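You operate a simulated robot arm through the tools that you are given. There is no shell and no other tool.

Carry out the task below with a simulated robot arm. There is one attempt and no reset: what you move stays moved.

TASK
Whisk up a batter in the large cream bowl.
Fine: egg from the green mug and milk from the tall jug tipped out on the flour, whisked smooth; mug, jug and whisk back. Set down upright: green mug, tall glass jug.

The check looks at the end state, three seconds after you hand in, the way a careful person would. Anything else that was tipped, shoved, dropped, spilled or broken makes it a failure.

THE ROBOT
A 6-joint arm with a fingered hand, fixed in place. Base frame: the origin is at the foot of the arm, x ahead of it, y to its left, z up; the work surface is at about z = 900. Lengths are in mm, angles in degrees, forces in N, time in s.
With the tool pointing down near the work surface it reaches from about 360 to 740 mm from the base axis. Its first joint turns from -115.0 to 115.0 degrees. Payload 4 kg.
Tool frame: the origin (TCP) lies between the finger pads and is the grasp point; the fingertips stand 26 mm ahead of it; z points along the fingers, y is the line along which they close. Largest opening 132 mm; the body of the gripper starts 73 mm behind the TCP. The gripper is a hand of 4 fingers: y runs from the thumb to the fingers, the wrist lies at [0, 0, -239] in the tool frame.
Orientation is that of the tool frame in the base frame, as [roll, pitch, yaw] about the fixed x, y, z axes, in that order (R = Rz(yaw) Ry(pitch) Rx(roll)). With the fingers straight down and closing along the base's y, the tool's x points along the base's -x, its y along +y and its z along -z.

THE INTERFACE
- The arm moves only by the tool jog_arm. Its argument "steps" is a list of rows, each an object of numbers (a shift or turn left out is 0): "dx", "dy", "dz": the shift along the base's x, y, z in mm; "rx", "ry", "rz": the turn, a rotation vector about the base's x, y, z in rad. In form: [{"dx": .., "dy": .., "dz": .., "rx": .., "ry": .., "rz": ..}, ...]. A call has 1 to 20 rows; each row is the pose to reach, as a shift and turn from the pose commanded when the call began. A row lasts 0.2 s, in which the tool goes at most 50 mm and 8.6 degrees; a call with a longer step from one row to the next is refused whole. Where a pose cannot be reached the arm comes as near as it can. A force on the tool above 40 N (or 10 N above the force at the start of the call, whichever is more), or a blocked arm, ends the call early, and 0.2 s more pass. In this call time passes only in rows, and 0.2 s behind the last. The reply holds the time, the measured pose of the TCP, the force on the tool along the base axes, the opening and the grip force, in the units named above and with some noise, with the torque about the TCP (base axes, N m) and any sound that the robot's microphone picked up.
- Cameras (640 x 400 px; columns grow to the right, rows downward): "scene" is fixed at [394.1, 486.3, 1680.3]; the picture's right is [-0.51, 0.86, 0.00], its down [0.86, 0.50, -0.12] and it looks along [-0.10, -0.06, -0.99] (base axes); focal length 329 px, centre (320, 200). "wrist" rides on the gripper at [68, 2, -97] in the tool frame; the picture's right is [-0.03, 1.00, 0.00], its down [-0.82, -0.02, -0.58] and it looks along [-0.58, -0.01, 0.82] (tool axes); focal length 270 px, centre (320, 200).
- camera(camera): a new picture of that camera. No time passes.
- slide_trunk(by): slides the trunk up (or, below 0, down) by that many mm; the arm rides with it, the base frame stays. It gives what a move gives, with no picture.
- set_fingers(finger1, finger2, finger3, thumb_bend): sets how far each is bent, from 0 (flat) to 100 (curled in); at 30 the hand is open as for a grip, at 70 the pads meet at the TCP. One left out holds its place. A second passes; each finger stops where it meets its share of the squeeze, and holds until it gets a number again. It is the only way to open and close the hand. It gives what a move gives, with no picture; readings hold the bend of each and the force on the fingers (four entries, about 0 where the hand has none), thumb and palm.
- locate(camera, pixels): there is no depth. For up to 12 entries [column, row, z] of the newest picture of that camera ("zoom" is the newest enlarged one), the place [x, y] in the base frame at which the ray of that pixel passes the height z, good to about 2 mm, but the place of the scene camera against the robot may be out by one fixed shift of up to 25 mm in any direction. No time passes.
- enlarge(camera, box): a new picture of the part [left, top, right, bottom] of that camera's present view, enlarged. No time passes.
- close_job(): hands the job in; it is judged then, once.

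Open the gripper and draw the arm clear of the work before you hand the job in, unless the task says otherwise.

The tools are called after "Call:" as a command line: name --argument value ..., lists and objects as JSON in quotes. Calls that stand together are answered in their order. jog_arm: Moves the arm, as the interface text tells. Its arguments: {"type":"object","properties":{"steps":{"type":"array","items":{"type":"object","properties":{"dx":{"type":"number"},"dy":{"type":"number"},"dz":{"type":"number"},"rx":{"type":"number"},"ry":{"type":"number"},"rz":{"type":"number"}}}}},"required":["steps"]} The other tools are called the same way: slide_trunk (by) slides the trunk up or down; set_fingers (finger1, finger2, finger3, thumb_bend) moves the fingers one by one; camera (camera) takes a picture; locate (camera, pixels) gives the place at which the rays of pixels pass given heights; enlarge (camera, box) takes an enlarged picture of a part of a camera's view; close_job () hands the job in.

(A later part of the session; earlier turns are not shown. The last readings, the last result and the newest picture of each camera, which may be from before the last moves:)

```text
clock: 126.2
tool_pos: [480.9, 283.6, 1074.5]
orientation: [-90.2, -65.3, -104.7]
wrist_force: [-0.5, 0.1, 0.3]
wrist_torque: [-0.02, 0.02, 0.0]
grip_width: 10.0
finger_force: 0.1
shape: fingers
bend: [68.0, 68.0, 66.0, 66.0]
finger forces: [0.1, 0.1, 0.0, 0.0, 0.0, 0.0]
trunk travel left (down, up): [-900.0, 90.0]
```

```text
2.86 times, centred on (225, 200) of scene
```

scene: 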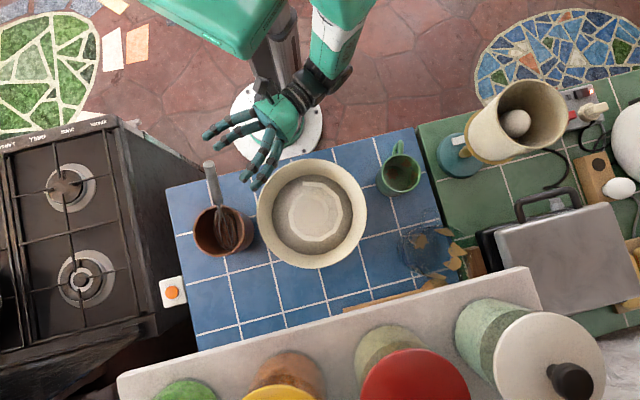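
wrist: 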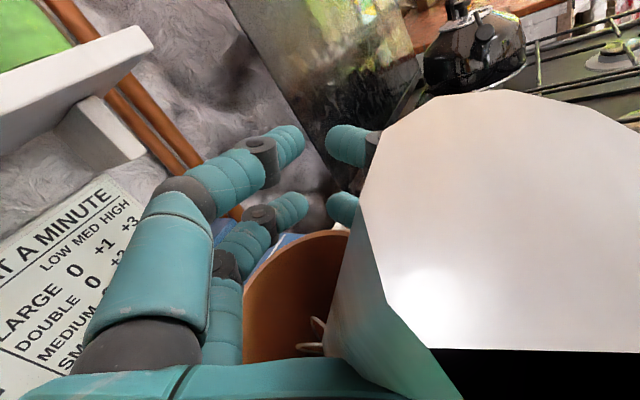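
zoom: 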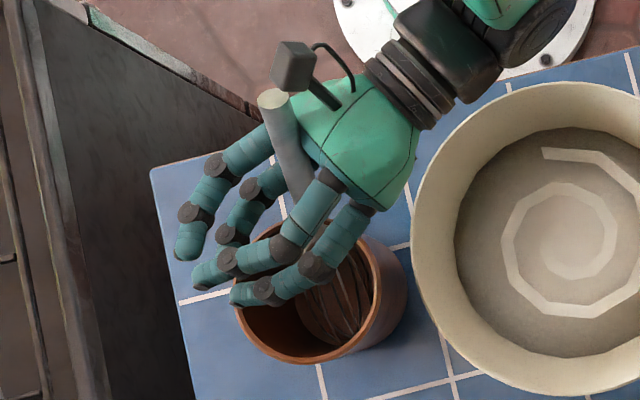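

The handle tip is now close to the wrist camera, leaning over the palm's top edge; no force yet. I proceed in smaller steps.

Call:
jog_arm --steps '[{"dx": 6, "dy": 2.8}, {"dx": 12, "dy": 5.6}, {"dx": 18, "dy": 8.4}]'

Call:
camera --camera "wrist"

Call:
enlarge --camera "scene" --box '[150, 130, 300, 270]'

```text
clock: 127.0
tool_pos: [498.8, 293.0, 1074.4]
orientation: [-90.2, -65.3, -104.6]
wrist_force: [-0.1, 0.2, 0.5]
wrist_torque: [0.01, 0.01, -0.02]
grip_width: 10.2
finger_force: 0.2
shape: fingers
bend: [68.0, 68.0, 66.0, 66.0]
finger forces: [0.2, 0.1, 0.0, 0.0, 0.0, 0.0]
trunk travel left (down, up): [-900.0, 90.0]
```

```text
taken
```

wrist: 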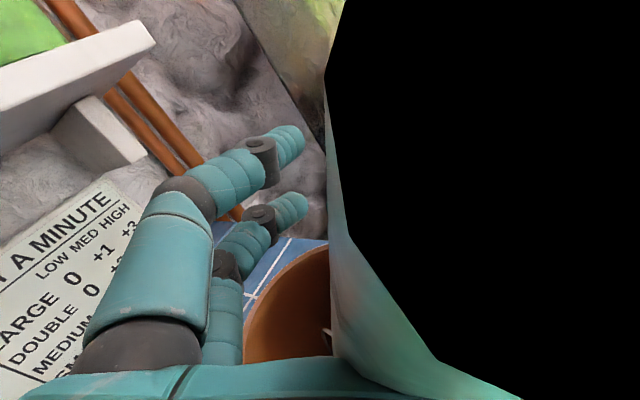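

```text
2.86 times, centred on (225, 200) of scene
```

zoom: 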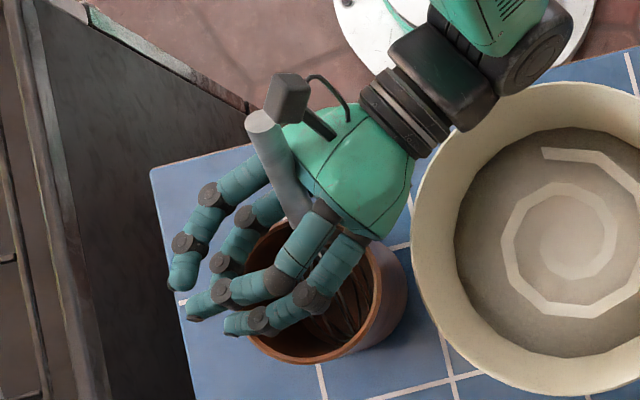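

The whisk is starting to be pushed outward (tip now at scene px (205,173)). I continue gently.

Call:
jog_arm --steps '[{"dx": 7, "dy": 3.3}, {"dx": 14, "dy": 6.6}, {"dx": 21, "dy": 9.9}, {"dx": 28, "dy": 13}]'

Call:
camera --camera "wrist"

Call:
enlarge --camera "scene" --box '[150, 130, 300, 270]'

```text
clock: 128.0
tool_pos: [527.4, 305.6, 1076.4]
orientation: [-90.1, -65.3, -104.7]
wrist_force: [0.2, 0.0, 0.4]
wrist_torque: [0.04, 0.01, 0.02]
grip_width: 10.0
finger_force: 0.3
shape: fingers
bend: [68.0, 68.0, 66.0, 66.0]
finger forces: [0.0, 0.3, 0.0, 0.1, 0.0, 0.0]
trunk travel left (down, up): [-900.0, 90.0]
```

```text
taken
```

wrist: 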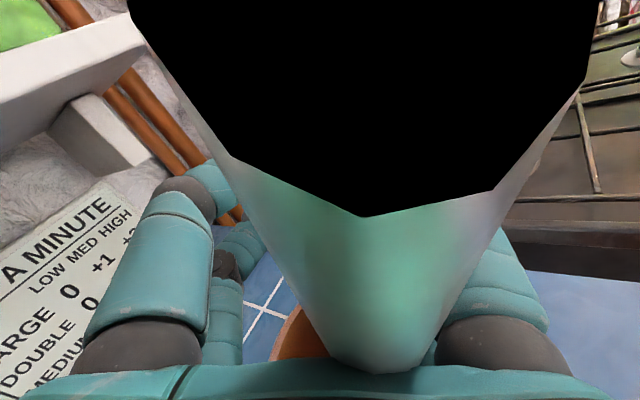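

```text
2.86 times, centred on (225, 200) of scene
```

zoom: 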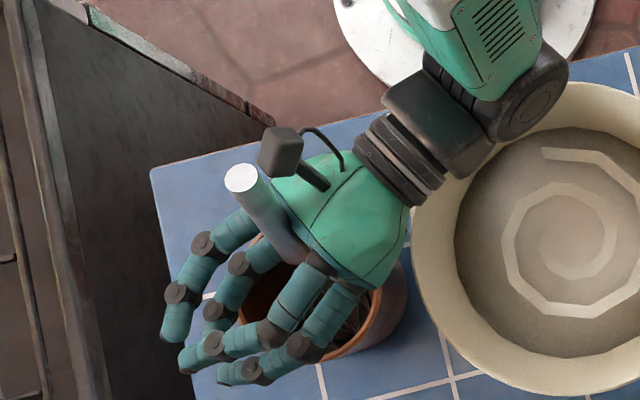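

The whisk is nearly upright now (tip at scene px (198,193)), pushed by the palm. I locate the tip to judge its lean.

Call:
camera --camera "scene"

Call:
locate --camera "scene" --pixels '[[197.7, 193, 1160], [197.7, 193, 1150], [222, 243, 1010], [197, 243, 1010], [248, 235, 1010]]'

```text
taken
```

scene: 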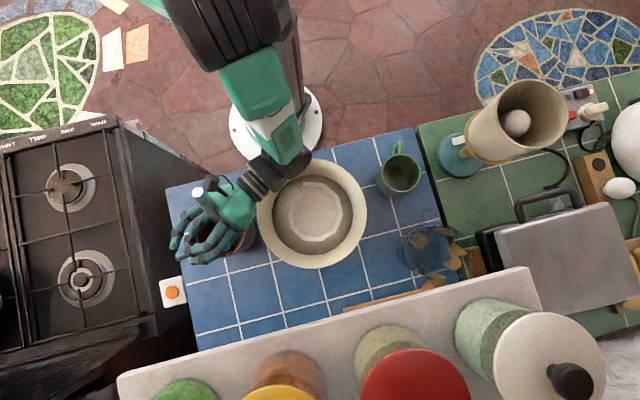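

```text
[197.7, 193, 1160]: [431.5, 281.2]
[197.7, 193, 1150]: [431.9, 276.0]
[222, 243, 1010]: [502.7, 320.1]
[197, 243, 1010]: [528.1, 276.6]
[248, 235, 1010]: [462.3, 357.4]
```

The whisk leans only ~19° now. I keep guiding it outward past vertical.

Call:
jog_arm --steps '[{"dx": 7, "dy": 3.3}, {"dx": 14, "dy": 6.6}, {"dx": 21, "dy": 9.9}, {"dx": 28, "dy": 13}]'

Call:
camera --camera "wrist"

Call:
enlarge --camera "scene" --box '[150, 130, 300, 290]'

```text
clock: 129.0
tool_pos: [556.1, 319.8, 1076.2]
orientation: [-90.0, -65.2, -104.6]
wrist_force: [0.2, -0.1, -0.2]
wrist_torque: [0.03, 0.0, 0.01]
grip_width: 10.2
finger_force: 0.1
shape: fingers
bend: [68.0, 68.0, 66.0, 66.0]
finger forces: [0.1, 0.2, 0.0, 0.1, 0.1, 0.0]
trunk travel left (down, up): [-900.0, 90.0]
```

```text
taken
```

wrist: 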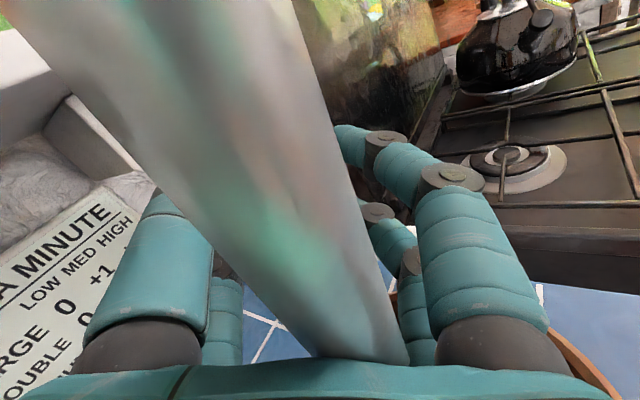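

```text
2.50 times, centred on (225, 210) of scene
```

zoom: 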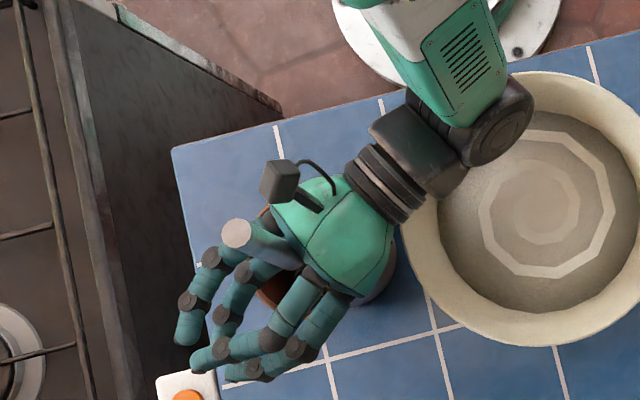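

Nearly vertical (≈7° left). I continue ~30 mm so it tips gently into the fingers' V and onto the far side.

Call:
jog_arm --steps '[{"dx": 5, "dy": 2}, {"dx": 10, "dy": 4}, {"dx": 15, "dy": 6}, {"dx": 20, "dy": 8}, {"dx": 25, "dy": 10}]'

Call:
camera --camera "wrist"

Call:
enlarge --camera "scene" --box '[150, 130, 300, 290]'

```text
clock: 130.2
tool_pos: [581.0, 331.7, 1074.7]
orientation: [-90.1, -65.3, -104.7]
wrist_force: [-0.3, 0.6, -0.1]
wrist_torque: [0.0, 0.02, 0.03]
grip_width: 9.8
finger_force: 0.5
shape: fingers
bend: [68.0, 68.0, 66.0, 66.0]
finger forces: [0.0, 0.1, 0.1, 0.0, 0.0, 0.1]
trunk travel left (down, up): [-900.0, 90.0]
```

```text
taken
```

wrist: 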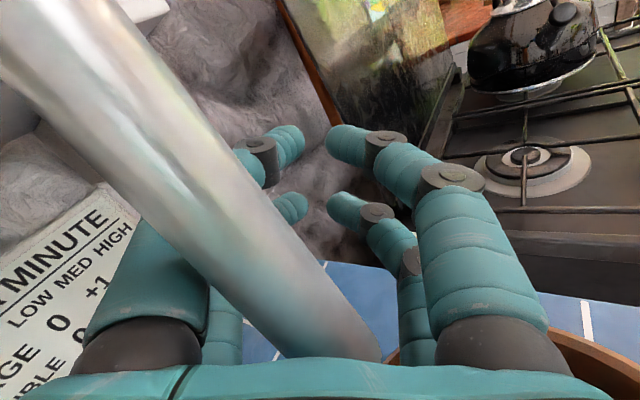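

```text
2.50 times, centred on (225, 210) of scene
```

zoom: 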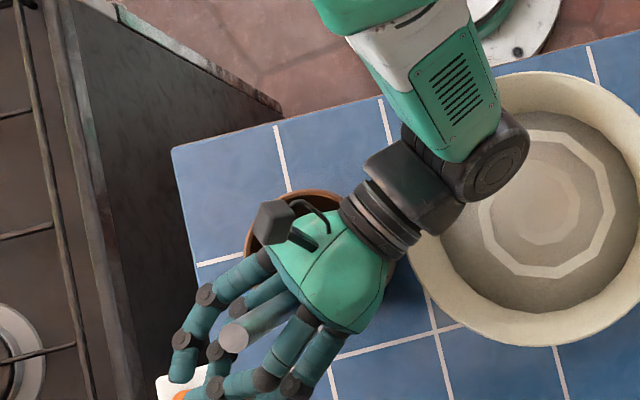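

The whisk has gone past vertical and now leans outward ≈10° (tip ≈(545,343,1150)). I open the fingers and see whether it stays.

Call:
set_fingers --finger1 40 --finger2 40 --finger3 40 --thumb_bend 40

Call:
camera --camera "wrist"

Call:
enlarge --camera "scene" --box '[150, 130, 300, 290]'

```text
clock: 131.2
tool_pos: [580.4, 330.4, 1075.4]
orientation: [-90.1, -65.3, -104.6]
wrist_force: [0.0, -0.5, 0.3]
wrist_torque: [-0.02, 0.0, -0.03]
grip_width: 99.2
finger_force: 0.0
shape: fingers
bend: [40.0, 40.0, 40.0, 40.0]
finger forces: [0.0, 0.1, 0.1, 0.0, 0.1, 0.0]
trunk travel left (down, up): [-900.0, 90.0]
```

```text
taken
```

wrist: 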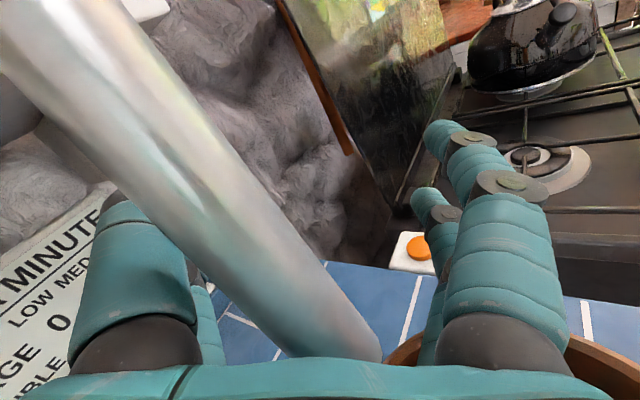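

```text
2.50 times, centred on (225, 210) of scene
```

zoom: 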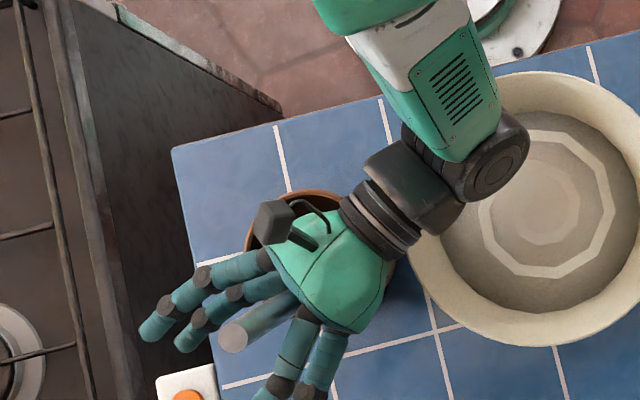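

The whisk stays leaning outward by itself. I raise the hand 30 mm (clear of bowl and crock rims) and back off along the pointing direction to see it.

Call:
jog_arm --steps '[{"dz": 10}, {"dz": 20}, {"dz": 32}, {"dx": -12, "dy": 3.2, "dz": 34}, {"dx": -26, "dy": 7, "dz": 36}, {"dx": -42, "dy": 11, "dz": 38}, {"dx": -60, "dy": 16, "dz": 40}, {"dx": -78, "dy": 21, "dz": 42}, {"dx": -96, "dy": 26, "dz": 44}, {"dx": -110, "dy": 29, "dz": 46}]'

Call:
camera --camera "wrist"

Call:
camera --camera "scene"

```text
clock: 133.4
tool_pos: [469.9, 360.0, 1122.0]
orientation: [-90.1, -65.2, -104.6]
wrist_force: [0.6, -0.1, -0.4]
wrist_torque: [0.01, 0.03, 0.02]
grip_width: 99.5
finger_force: 0.1
shape: fingers
bend: [40.0, 40.0, 40.0, 40.0]
finger forces: [0.1, 0.0, 0.1, 0.0, 0.1, 0.0]
trunk travel left (down, up): [-900.0, 90.0]
```

```text
taken
```

wrist: 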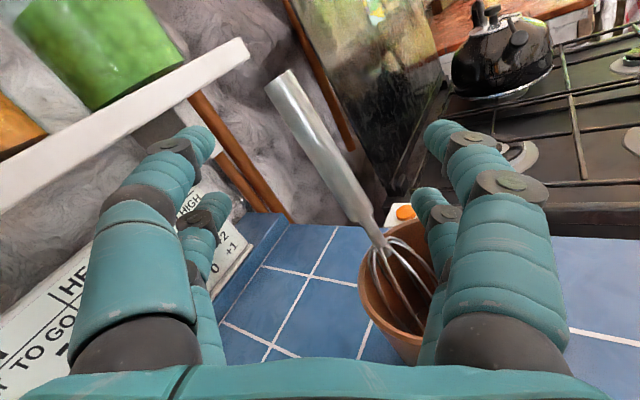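

```text
taken
```

scene: 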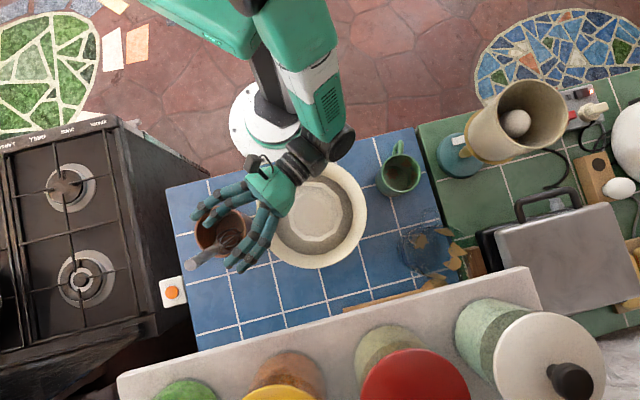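

The whisk now leans outward. I zoom both views and triangulate it.

Call:
enlarge --camera "scene" --box '[160, 190, 270, 290]'

Call:
locate --camera "wrist" --pixels '[[281, 80, 1150], [281, 80, 1140], [281, 80, 1130], [281, 80, 1120], [372, 222, 1050], [372, 222, 1030], [372, 222, 1010]]'

Call:
locate --camera "scene" --pixels '[[190, 265, 1150], [190, 265, 1140], [190, 265, 1130], [190, 265, 1120]]'

```text
4.00 times, centred on (215, 240) of scene
```

zoom: 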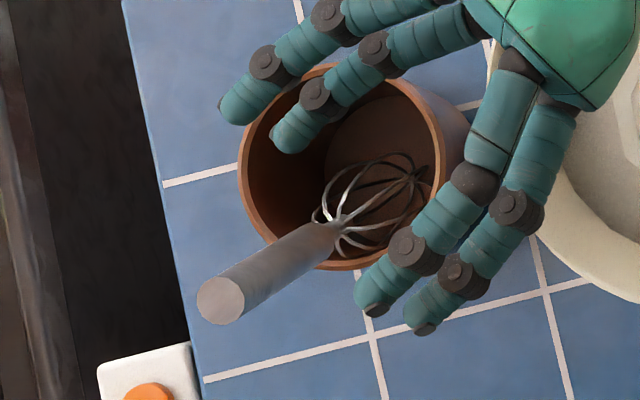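

```text
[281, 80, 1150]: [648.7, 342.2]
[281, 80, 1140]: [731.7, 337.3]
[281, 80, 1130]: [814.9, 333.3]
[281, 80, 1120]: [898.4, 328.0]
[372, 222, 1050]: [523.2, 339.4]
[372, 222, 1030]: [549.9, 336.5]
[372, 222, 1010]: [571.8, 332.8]
```

```text
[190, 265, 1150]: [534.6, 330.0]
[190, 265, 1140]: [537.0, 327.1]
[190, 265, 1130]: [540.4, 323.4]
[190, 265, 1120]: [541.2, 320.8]
```

I refine with zooms of the wrist view and proper locates of the handle's lower end.

Call:
enlarge --camera "wrist" --box '[240, 50, 460, 350]'

Call:
locate --camera "scene" --pixels '[[190, 265, 1160], [218.75, 247.5, 1050], [218.75, 247.5, 1030], [238.75, 233.75, 915], [220, 231.75, 1010]]'

```text
1.33 times, centred on (350, 200) of wrist
```

zoom: 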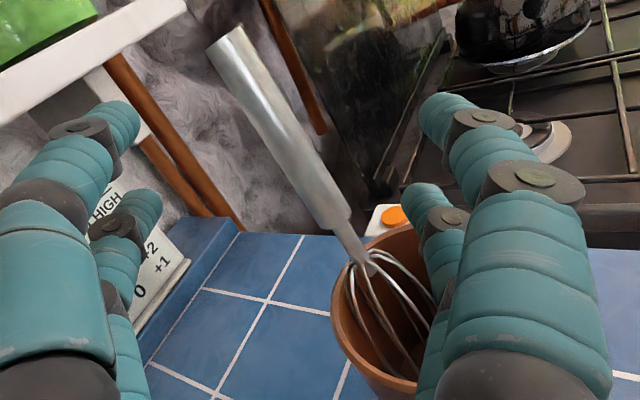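

```text
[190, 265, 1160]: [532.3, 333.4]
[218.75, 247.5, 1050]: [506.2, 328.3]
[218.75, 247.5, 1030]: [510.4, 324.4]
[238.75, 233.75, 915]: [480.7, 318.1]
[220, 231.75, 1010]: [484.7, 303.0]
```

Whisk: tip ≈(542,349,1160), leaning ≈11° outward toward ≈22°. I'll come from above: raise, turn the hand to point 20° with 11° down-tilt (perpendicular to the handle), then descend with the handle at the fingertips.

Call:
jog_arm --steps '[{"dz": 28}, {"dz": 56}, {"dz": 83, "rx": -0.0637, "ry": 0.0247, "rz": 0.0915}, {"dx": 8, "dy": -3, "dz": 83, "rx": -0.1273, "ry": 0.0494, "rz": 0.183}, {"dx": 16, "dy": -7, "dz": 83, "rx": -0.191, "ry": 0.0741, "rz": 0.2745}, {"dx": 24, "dy": -11, "dz": 83, "rx": -0.2546, "ry": 0.0988, "rz": 0.3661}, {"dx": 32, "dy": -14, "dz": 83, "rx": -0.3183, "ry": 0.1235, "rz": 0.4576}, {"dx": 40, "dy": -18, "dz": 83, "rx": -0.3819, "ry": 0.1482, "rz": 0.5491}, {"dx": 46, "dy": -20.6, "dz": 83, "rx": -0.4456, "ry": 0.1729, "rz": 0.6406}]'

Call:
camera --camera "wrist"

Call:
camera --camera "scene"

```text
clock: 135.4
tool_pos: [514.8, 339.9, 1206.9]
orientation: [179.8, -79.0, 20.4]
wrist_force: [0.6, -0.1, 0.0]
wrist_torque: [-0.01, -0.02, 0.02]
grip_width: 99.5
finger_force: 0.1
shape: fingers
bend: [40.0, 40.0, 40.0, 40.0]
finger forces: [0.1, 0.0, 0.0, 0.0, 0.0, 0.0]
trunk travel left (down, up): [-900.0, 90.0]
```

```text
taken
```

wrist: 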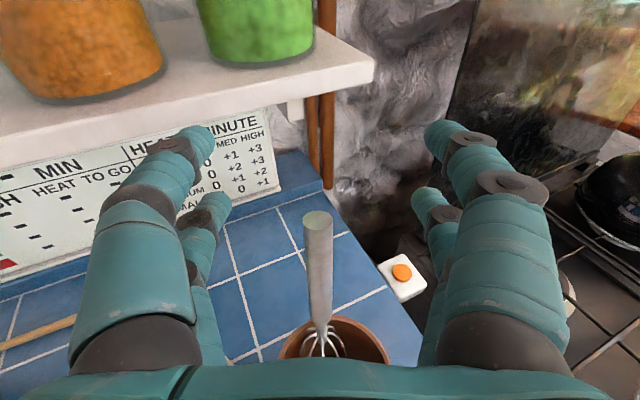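

```text
taken
```

scene: 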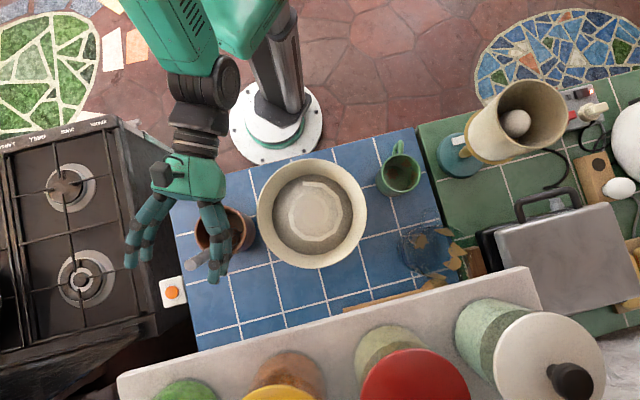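

Perfectly aligned: the handle is vertical in the picture at cols 318–322. I narrow the fingers a bit and descend 87 mm over the handle.

Call:
set_fingers --finger1 48 --finger2 48 --finger3 48 --thumb_bend 48

Call:
jog_arm --steps '[{"dz": -20}, {"dz": -40}, {"dz": -58}, {"dz": -74}, {"dz": -87}]'

Call:
camera --camera "wrist"

Call:
enlarge --camera "scene" --box '[110, 140, 270, 290]'

```text
clock: 136.4
tool_pos: [515.6, 340.6, 1207.4]
orientation: [-180.0, -78.9, 20.1]
wrist_force: [0.1, -0.3, -0.6]
wrist_torque: [-0.02, -0.04, -0.02]
grip_width: 73.4
finger_force: 0.1
shape: fingers
bend: [48.0, 48.0, 48.0, 48.0]
finger forces: [0.0, 0.0, 0.0, 0.0, 0.0, 0.1]
trunk travel left (down, up): [-900.0, 90.0]
```

```text
clock: 137.6
tool_pos: [515.7, 340.4, 1118.2]
orientation: [179.9, -78.9, 20.1]
wrist_force: [0.1, -1.0, -0.1]
wrist_torque: [0.03, 0.0, 0.02]
grip_width: 73.2
finger_force: 0.1
shape: fingers
bend: [48.0, 48.0, 48.0, 48.0]
finger forces: [0.0, 0.0, 0.0, 0.0, 0.1, 0.0]
trunk travel left (down, up): [-900.0, 90.0]
```

```text
taken
```

wrist: 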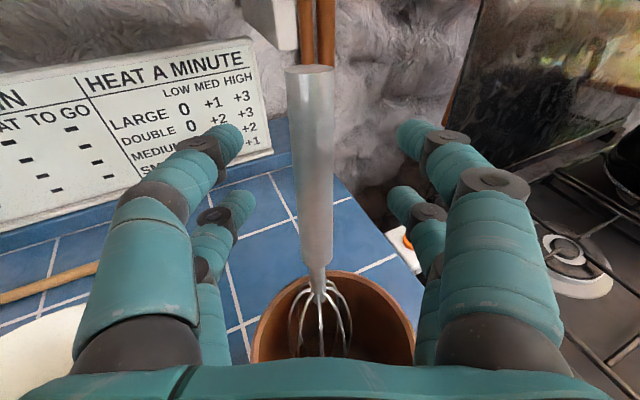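

```text
2.67 times, centred on (190, 215) of scene
```

zoom: 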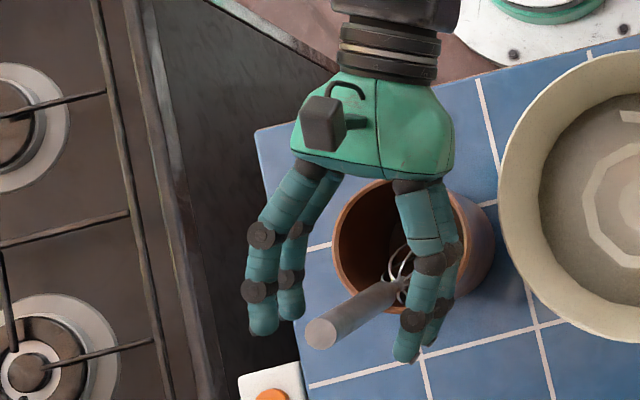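

Triangulation puts the handle at tool z≈15, y≈−1, parallel to the fingers' plane. I back up 2 mm so that the fingertips oppose its centre, and close.

Call:
jog_arm --steps '[{"dx": -1.9, "dy": -0.7, "dz": 0.4}]'

Call:
set_fingers --finger1 58 --finger2 58 --finger3 58 --thumb_bend 58

Call:
camera --camera "wrist"

```text
clock: 138.0
tool_pos: [512.8, 337.9, 1119.2]
orientation: [180.0, -78.9, 20.1]
wrist_force: [1.2, -0.6, -0.4]
wrist_torque: [0.02, -0.02, 0.02]
grip_width: 73.6
finger_force: 0.0
shape: fingers
bend: [48.0, 48.0, 48.0, 48.0]
finger forces: [0.0, 0.0, 0.0, 0.1, 0.1, 0.1]
trunk travel left (down, up): [-900.0, 90.0]
```

```text
clock: 139.0
tool_pos: [515.0, 338.0, 1119.8]
orientation: [179.9, -78.9, 20.1]
wrist_force: [0.6, -0.5, -1.1]
wrist_torque: [0.03, 0.0, 0.02]
grip_width: 42.9
finger_force: 0.0
shape: fingers
bend: [57.0, 57.0, 57.0, 57.0]
finger forces: [0.0, 0.0, 0.0, 0.0, 0.0, 0.0]
trunk travel left (down, up): [-900.0, 90.0]
```

```text
taken
```

wrist: 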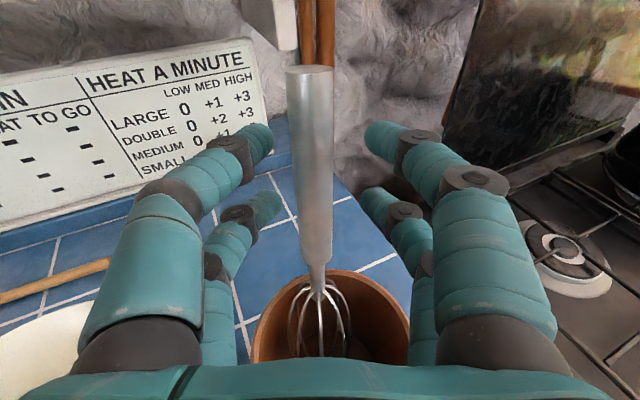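

Both pairs of tips flank the handle. I close on.

Call:
set_fingers --finger1 66 --finger2 66 --finger3 66 --thumb_bend 66

Call:
camera --camera "wrist"

```text
clock: 140.0
tool_pos: [514.6, 337.1, 1118.8]
orientation: [179.9, -78.8, 20.1]
wrist_force: [0.7, -0.5, -0.2]
wrist_torque: [0.0, -0.02, 0.03]
grip_width: 15.4
finger_force: 0.3
shape: fingers
bend: [65.0, 65.0, 65.0, 66.0]
finger forces: [0.5, 0.3, 0.4, 0.1, 0.2, 0.0]
trunk travel left (down, up): [-900.0, 90.0]
```

```text
taken
```

wrist: 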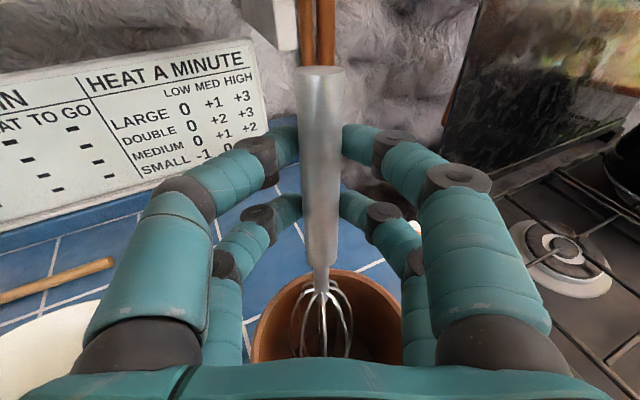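

All four tips touch the handle evenly (≈0.3 N each). Now the full squeeze.

Call:
set_fingers --finger1 72 --finger2 72 --finger3 72 --thumb_bend 72

Call:
camera --camera "wrist"

```text
clock: 141.0
tool_pos: [513.8, 338.5, 1120.0]
orientation: [-180.0, -78.8, 20.1]
wrist_force: [-0.7, -0.6, -0.1]
wrist_torque: [-0.01, 0.06, 0.02]
grip_width: 0.1
finger_force: 0.2
shape: fingers
bend: [71.0, 71.0, 71.0, 71.0]
finger forces: [0.1, 0.1, 0.0, 0.1, 0.1, 0.0]
trunk travel left (down, up): [-900.0, 90.0]
```

```text
taken
```

wrist: 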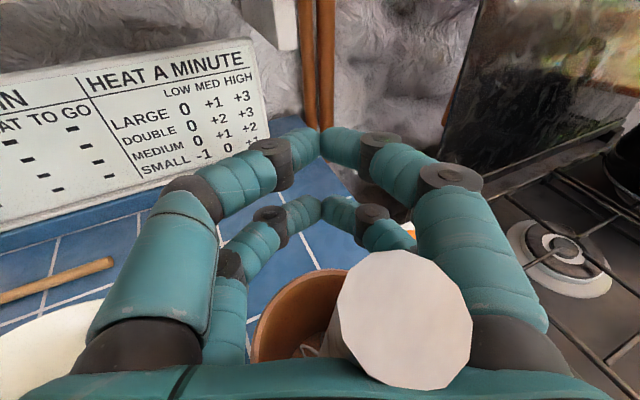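

The handle slipped out of the tip pinch again. Let me see exactly how it lies now.

Call:
enlarge --camera "scene" --box '[110, 140, 270, 290]'

Call:
camera --camera "scene"

```text
2.67 times, centred on (190, 215) of scene
```

zoom: 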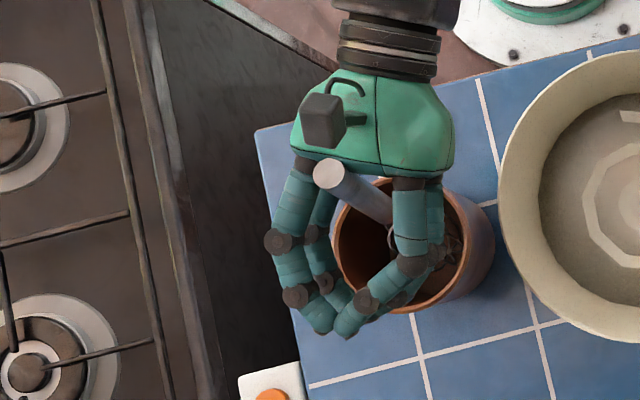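

```text
taken
```

scene: 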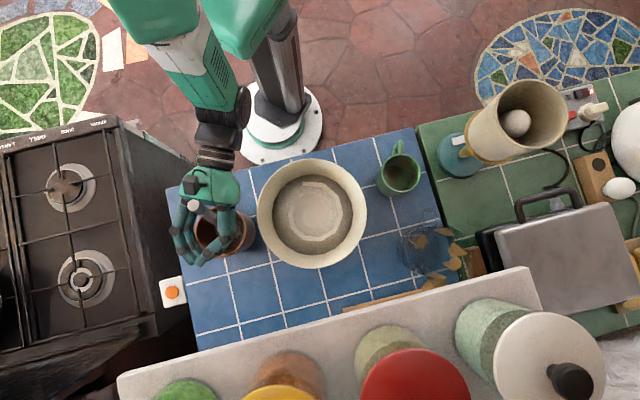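

The handle is again inside the cage, leaning back on the palm — the tips must oppose it right at their ends (≈6 mm further out). I guide it outward once more with the same hand orientation.

Call:
jog_arm --steps '[{"dx": 7, "dy": 3.3}, {"dx": 14, "dy": 6.6}, {"dx": 21, "dy": 10}, {"dx": 28, "dy": 13.3}, {"dx": 35, "dy": 16.6}]'

Call:
camera --camera "wrist"

Call:
enlarge --camera "scene" --box '[110, 140, 270, 290]'

```text
clock: 142.2
tool_pos: [550.8, 354.0, 1119.6]
orientation: [-179.9, -78.9, 20.0]
wrist_force: [0.3, 0.1, -0.2]
wrist_torque: [-0.02, 0.02, -0.02]
grip_width: 0.0
finger_force: 0.0
shape: fingers
bend: [71.0, 71.0, 71.0, 71.0]
finger forces: [0.1, 0.0, 0.0, 0.0, 0.1, 0.1]
trunk travel left (down, up): [-900.0, 90.0]
```

```text
taken
```

wrist: 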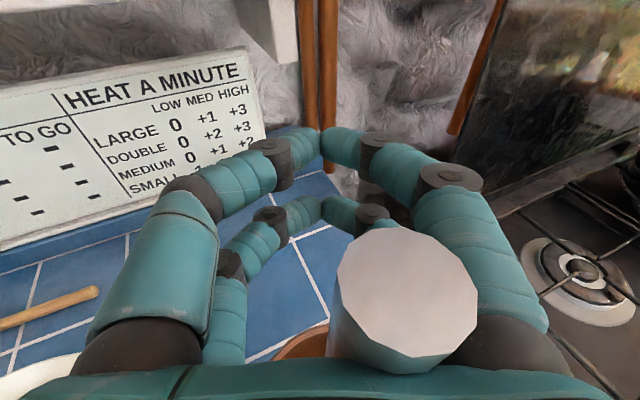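

```text
2.67 times, centred on (190, 215) of scene
```

zoom: 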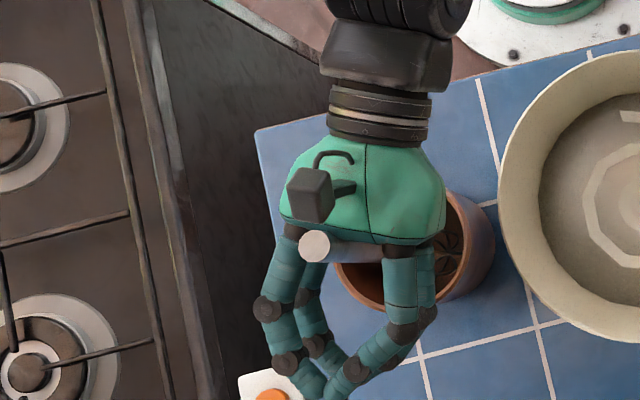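

The whisk is nearly vertical now (tip ≈(501,316)). I keep pushing outward gently.

Call:
jog_arm --steps '[{"dx": 6, "dy": 2.2}, {"dx": 12, "dy": 4.4}, {"dx": 18, "dy": 6.6}, {"dx": 24, "dy": 8.8}]'

Call:
camera --camera "wrist"

Call:
enlarge --camera "scene" --box '[110, 150, 270, 300]'

```text
clock: 143.2
tool_pos: [574.0, 364.0, 1118.7]
orientation: [179.9, -78.9, 20.2]
wrist_force: [-0.4, -0.9, 0.3]
wrist_torque: [-0.01, 0.0, 0.01]
grip_width: 0.0
finger_force: 0.0
shape: fingers
bend: [71.0, 71.0, 71.0, 71.0]
finger forces: [0.1, 0.0, 0.1, 0.0, 0.0, 0.0]
trunk travel left (down, up): [-900.0, 90.0]
```

```text
taken
```

wrist: 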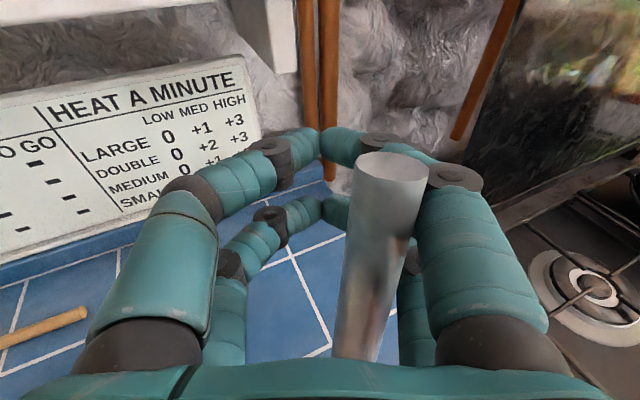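

```text
2.67 times, centred on (190, 225) of scene
```

zoom: 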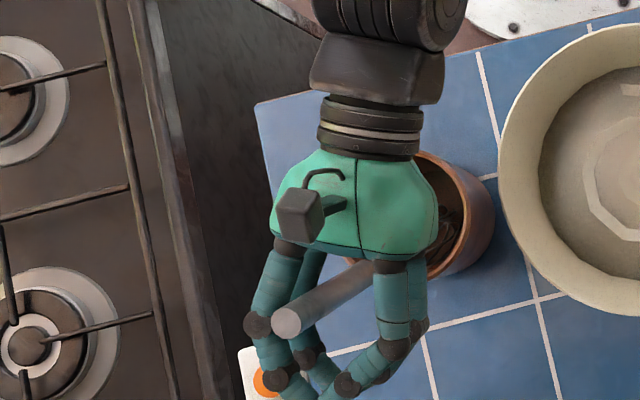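

It now leans outward-right (tip ≈(563,332)). I open the hand and re-centre: right ~20 mm, back 56 mm, with small roll/tilt corrections, so the handle comes to the very fingertips.

Call:
set_fingers --finger1 38 --finger2 38 --finger3 44 --thumb_bend 44

Call:
camera --camera "wrist"

Call:
jog_arm --steps '[{"dx": 2, "dy": -6, "dz": -2}, {"dx": -2, "dy": -14, "dz": -4, "rx": 0.014, "ry": 0.022, "rz": -0.004}, {"dx": -12, "dy": -22, "dz": -6, "rx": 0.028, "ry": 0.043, "rz": -0.008}, {"dx": -24, "dy": -28, "dz": -8, "rx": 0.048, "ry": 0.075, "rz": -0.014}, {"dx": -35, "dy": -33, "dz": -9, "rx": 0.069, "ry": 0.108, "rz": -0.02}]'

Call:
camera --camera "wrist"

Call:
enlarge --camera "scene" --box '[110, 150, 270, 300]'

```text
clock: 144.2
tool_pos: [573.9, 363.2, 1119.8]
orientation: [-180.0, -78.9, 20.0]
wrist_force: [0.7, 0.6, -0.2]
wrist_torque: [0.01, 0.0, 0.0]
grip_width: 95.9
finger_force: 0.0
shape: fingers
bend: [38.0, 38.0, 44.0, 44.0]
finger forces: [0.0, 0.1, 0.0, 0.0, 0.0, 0.0]
trunk travel left (down, up): [-900.0, 90.0]
```

```text
taken
```

wrist: 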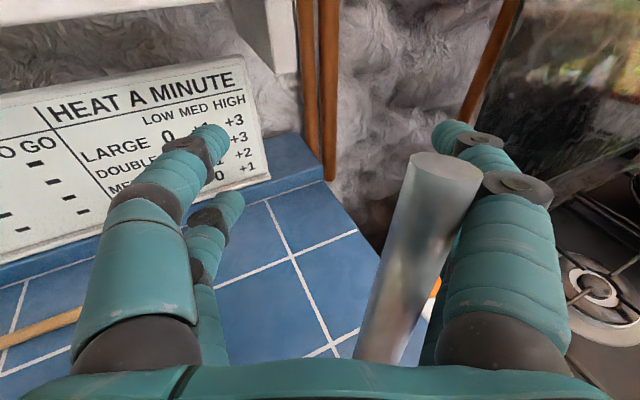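

```text
clock: 145.4
tool_pos: [537.9, 331.9, 1109.1]
orientation: [-159.3, -73.3, -1.1]
wrist_force: [0.3, -0.6, 0.7]
wrist_torque: [-0.04, 0.03, 0.01]
grip_width: 95.8
finger_force: 0.1
shape: fingers
bend: [38.0, 38.0, 44.0, 44.0]
finger forces: [0.0, 0.1, 0.1, 0.0, 0.1, 0.0]
trunk travel left (down, up): [-900.0, 90.0]
```

```text
taken
```

wrist: 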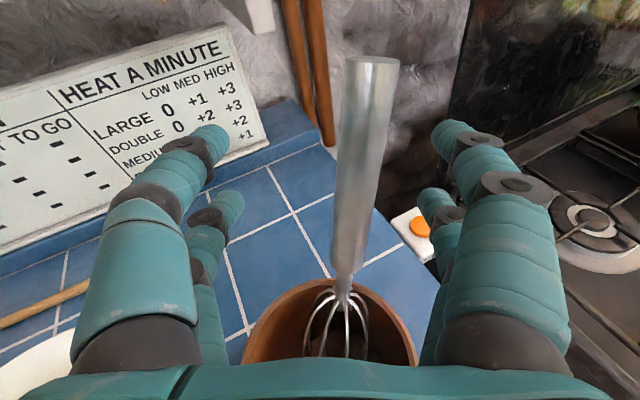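

```text
2.67 times, centred on (190, 225) of scene
```

zoom: 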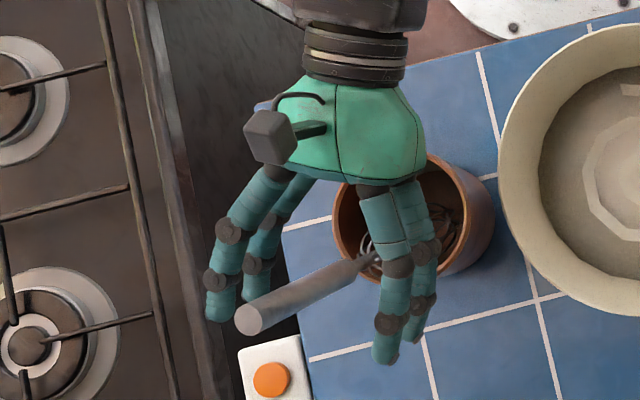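

After opening it leaned a bit further right. The handle is now ~20 mm right of centre, tilted ~7°, at z≈8. I shift right 20 mm, back 13 mm and roll 7° more.

Call:
jog_arm --steps '[{"dx": -1.3, "dy": -6, "dz": 0.4, "rx": 0.027, "ry": 0.01, "rz": -0.008}, {"dx": -2.6, "dy": -12, "dz": 0.8, "rx": 0.054, "ry": 0.02, "rz": -0.016}, {"dx": -4, "dy": -18, "dz": 1.2, "rx": 0.081, "ry": 0.03, "rz": -0.024}, {"dx": -5.3, "dy": -23.2, "dz": 1.5, "rx": 0.108, "ry": 0.04, "rz": -0.032}]'

Call:
camera --camera "wrist"

Call:
enlarge --camera "wrist" --box '[240, 40, 440, 320]'

```text
clock: 146.4
tool_pos: [531.8, 306.2, 1110.6]
orientation: [-141.3, -69.9, -20.1]
wrist_force: [-0.1, -0.3, -0.4]
wrist_torque: [-0.02, -0.03, 0.01]
grip_width: 95.7
finger_force: 0.1
shape: fingers
bend: [38.0, 38.0, 44.0, 44.0]
finger forces: [0.0, 0.0, 0.1, 0.0, 0.0, 0.0]
trunk travel left (down, up): [-900.0, 90.0]
```

```text
taken
```

wrist: 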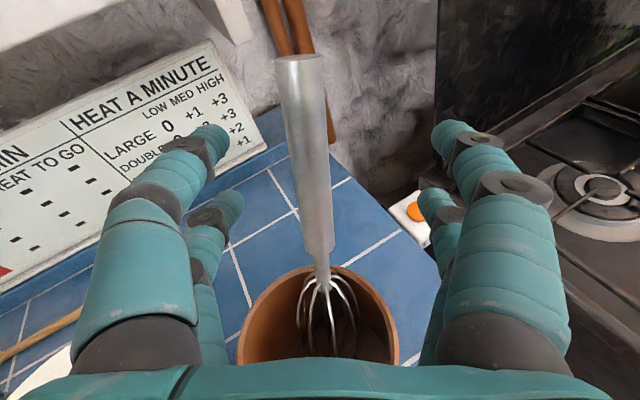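

```text
1.43 times, centred on (340, 180) of wrist
```

zoom: 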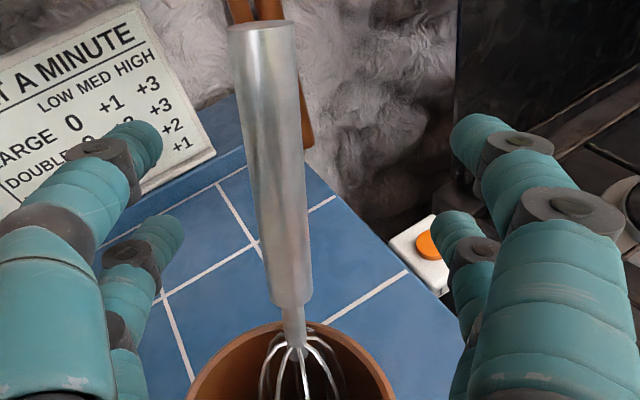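

Now at z≈21, centred within ~2 mm but over-rolled by ~4°. I undo 3.6° and narrow the fingers.

Call:
jog_arm --steps '[{"rx": -0.057, "ry": -0.021, "rz": 0.017}]'

Call:
set_fingers --finger1 58 --finger2 58 --finger3 58 --thumb_bend 58

Call:
camera --camera "wrist"

Call:
enlarge --camera "wrist" --box '[240, 40, 420, 280]'

```text
clock: 146.8
tool_pos: [532.0, 306.2, 1110.2]
orientation: [-150.2, -72.0, -10.9]
wrist_force: [-0.5, 0.0, 0.7]
wrist_torque: [0.0, 0.0, -0.03]
grip_width: 95.7
finger_force: 0.0
shape: fingers
bend: [38.0, 38.0, 44.0, 44.0]
finger forces: [0.1, 0.0, 0.1, 0.1, 0.0, 0.0]
trunk travel left (down, up): [-900.0, 90.0]
```

```text
clock: 147.8
tool_pos: [532.3, 306.8, 1110.6]
orientation: [-150.1, -72.0, -10.9]
wrist_force: [-0.8, 0.1, -1.1]
wrist_torque: [-0.01, 0.0, 0.0]
grip_width: 43.0
finger_force: 0.0
shape: fingers
bend: [57.0, 57.0, 57.0, 57.0]
finger forces: [0.0, 0.0, 0.1, 0.0, 0.0, 0.0]
trunk travel left (down, up): [-900.0, 90.0]
```

```text
taken
```

wrist: 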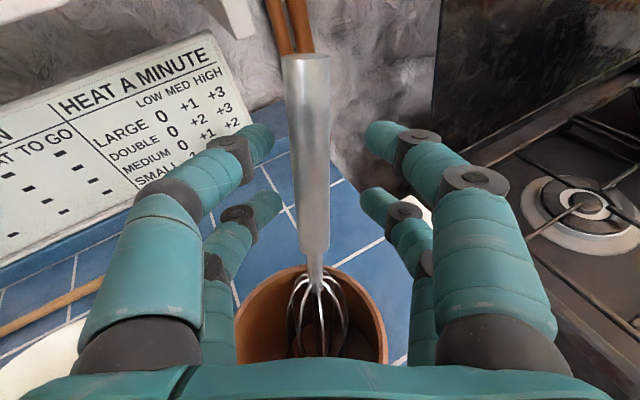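

```text
1.67 times, centred on (330, 160) of wrist
```

zoom: 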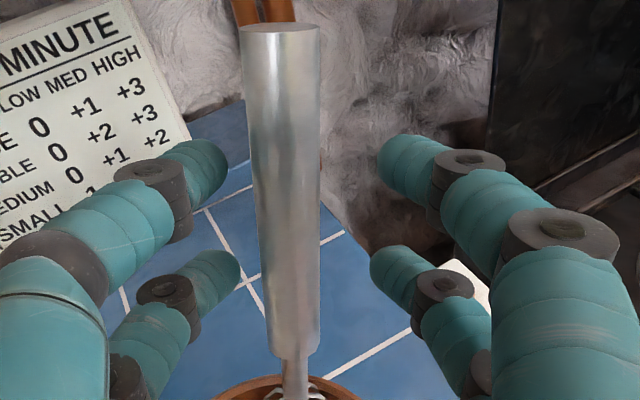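

The handle is ~5.5 mm left of the tips' midline. I shift left 5.5 mm and back 2 mm, then close to light contact.

Call:
jog_arm --steps '[{"dx": -1.8, "dy": 2.3, "dz": 0.5}, {"dx": -3.6, "dy": 4.5, "dz": 1}]'

Call:
set_fingers --finger1 65 --finger2 65 --finger3 65 --thumb_bend 65

Call:
camera --camera "wrist"

Call:
enlarge --camera "wrist" --box '[240, 40, 420, 280]'

```text
clock: 148.4
tool_pos: [528.1, 310.8, 1112.0]
orientation: [-150.1, -72.0, -11.0]
wrist_force: [-0.1, -0.1, -0.7]
wrist_torque: [0.02, 0.0, -0.02]
grip_width: 43.1
finger_force: 0.0
shape: fingers
bend: [57.0, 57.0, 57.0, 57.0]
finger forces: [0.0, 0.0, 0.1, 0.0, 0.0, 0.0]
trunk travel left (down, up): [-900.0, 90.0]
```

```text
clock: 149.4
tool_pos: [527.1, 312.3, 1112.1]
orientation: [-150.0, -72.0, -10.9]
wrist_force: [0.2, -1.3, 0.4]
wrist_torque: [0.05, 0.0, -0.02]
grip_width: 18.4
finger_force: 1.1
shape: fingers
bend: [64.0, 64.0, 64.0, 65.0]
finger forces: [0.5, 0.4, 0.3, 0.1, 0.5, 0.0]
trunk travel left (down, up): [-900.0, 90.0]
```

```text
taken
```

wrist: 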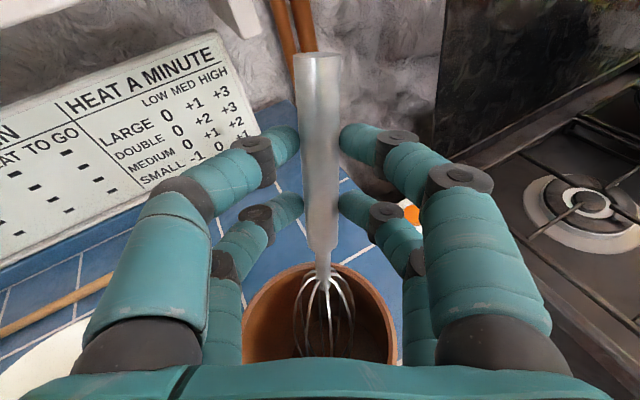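

```text
1.67 times, centred on (330, 160) of wrist
```

zoom: 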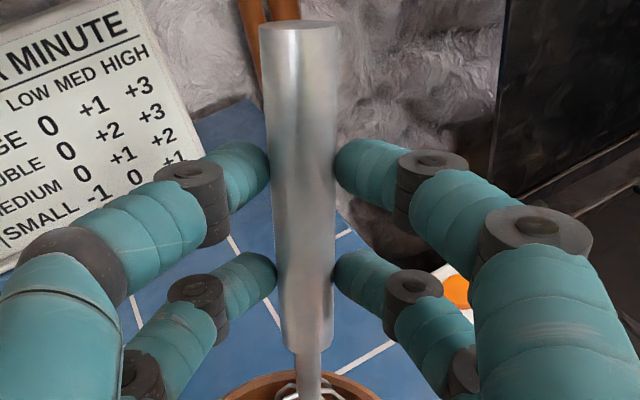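

All four fingertips now oppose the handle directly. I raise the squeeze in small increments.

Call:
set_fingers --finger1 66 --finger2 66 --finger3 66 --thumb_bend 66

Call:
camera --camera "wrist"

```text
clock: 150.4
tool_pos: [529.0, 311.7, 1111.3]
orientation: [-150.0, -72.0, -10.9]
wrist_force: [-0.1, 1.0, 0.5]
wrist_torque: [-0.01, 0.02, 0.0]
grip_width: 17.8
finger_force: 1.9
shape: fingers
bend: [64.0, 64.0, 65.0, 65.0]
finger forces: [1.0, 1.0, 0.8, 0.1, 1.2, 0.0]
trunk travel left (down, up): [-900.0, 90.0]
```

```text
taken
```

wrist: 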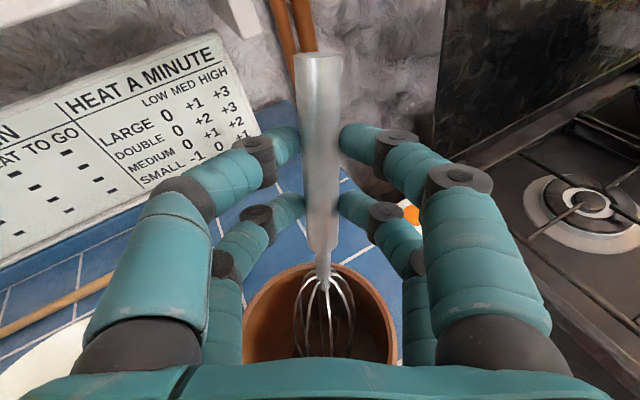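

The handle blocks the fingers (bends stuck at 64–65, ~1 N each) and hasn't moved. I go on to 70.

Call:
set_fingers --finger1 70 --finger2 70 --finger3 70 --thumb_bend 70

Call:
camera --camera "wrist"

```text
clock: 151.4
tool_pos: [528.4, 312.0, 1111.4]
orientation: [-150.0, -72.0, -10.9]
wrist_force: [-0.8, 0.4, 0.4]
wrist_torque: [-0.02, 0.01, -0.06]
grip_width: 16.0
finger_force: 7.5
shape: fingers
bend: [65.0, 65.0, 66.0, 68.0]
finger forces: [4.1, 3.9, 2.9, 0.0, 4.6, 0.1]
trunk travel left (down, up): [-900.0, 90.0]
```

```text
taken
```

wrist: 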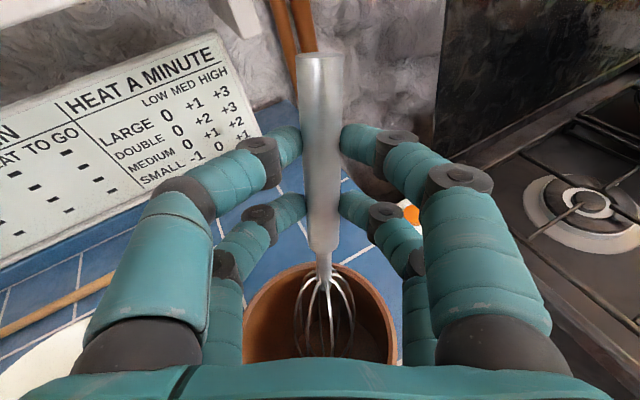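

Holding firmly at ~4 N per finger. I increase a little more to 76.

Call:
set_fingers --finger1 76 --finger2 76 --finger3 76 --thumb_bend 76

Call:
camera --camera "wrist"

```text
clock: 152.4
tool_pos: [528.8, 311.5, 1111.7]
orientation: [-150.2, -72.0, -10.9]
wrist_force: [-0.5, 0.2, -0.2]
wrist_torque: [-0.01, 0.03, -0.01]
grip_width: 14.3
finger_force: 18.5
shape: fingers
bend: [66.0, 66.0, 72.0, 67.0]
finger forces: [9.8, 9.3, 7.7, 0.0, 11.1, 0.1]
trunk travel left (down, up): [-900.0, 90.0]
```

```text
taken
```

wrist: 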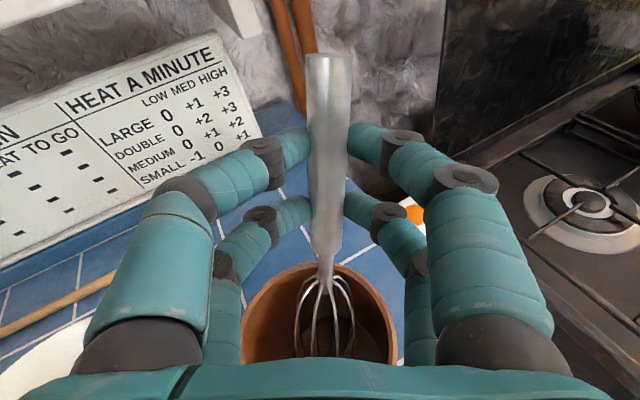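

Grip ≈10 N per finger and stable. I lift the whisk straight up out of the crock.

Call:
jog_arm --steps '[{"dz": 5}, {"dz": 12}, {"dz": 22}, {"dz": 34}, {"dz": 46}]'

Call:
camera --camera "wrist"

Call:
enlarge --camera "scene" --box '[110, 150, 270, 300]'

```text
clock: 153.6
tool_pos: [528.2, 308.8, 1157.7]
orientation: [-150.1, -72.0, -10.9]
wrist_force: [-0.6, 0.2, -1.6]
wrist_torque: [-0.02, 0.0, -0.02]
grip_width: 14.3
finger_force: 18.9
shape: fingers
bend: [66.0, 66.0, 72.0, 67.0]
finger forces: [9.8, 9.3, 7.7, 0.0, 11.1, 0.1]
trunk travel left (down, up): [-900.0, 90.0]
```

```text
taken
```

wrist: 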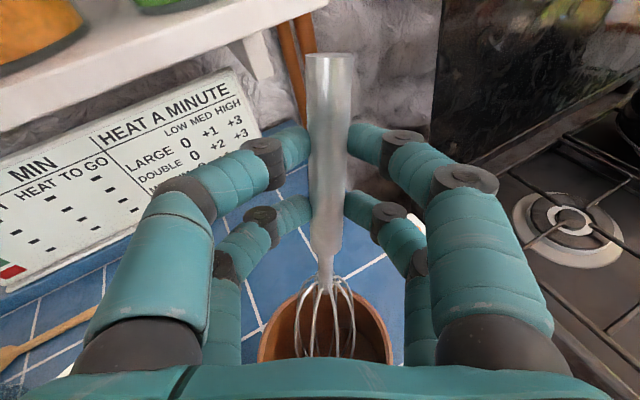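

```text
2.67 times, centred on (190, 225) of scene
```

zoom: 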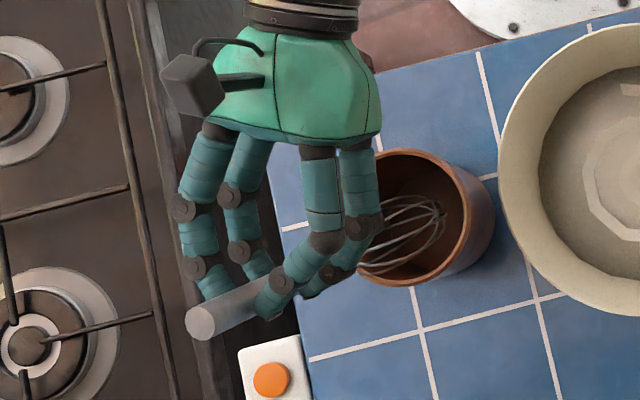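

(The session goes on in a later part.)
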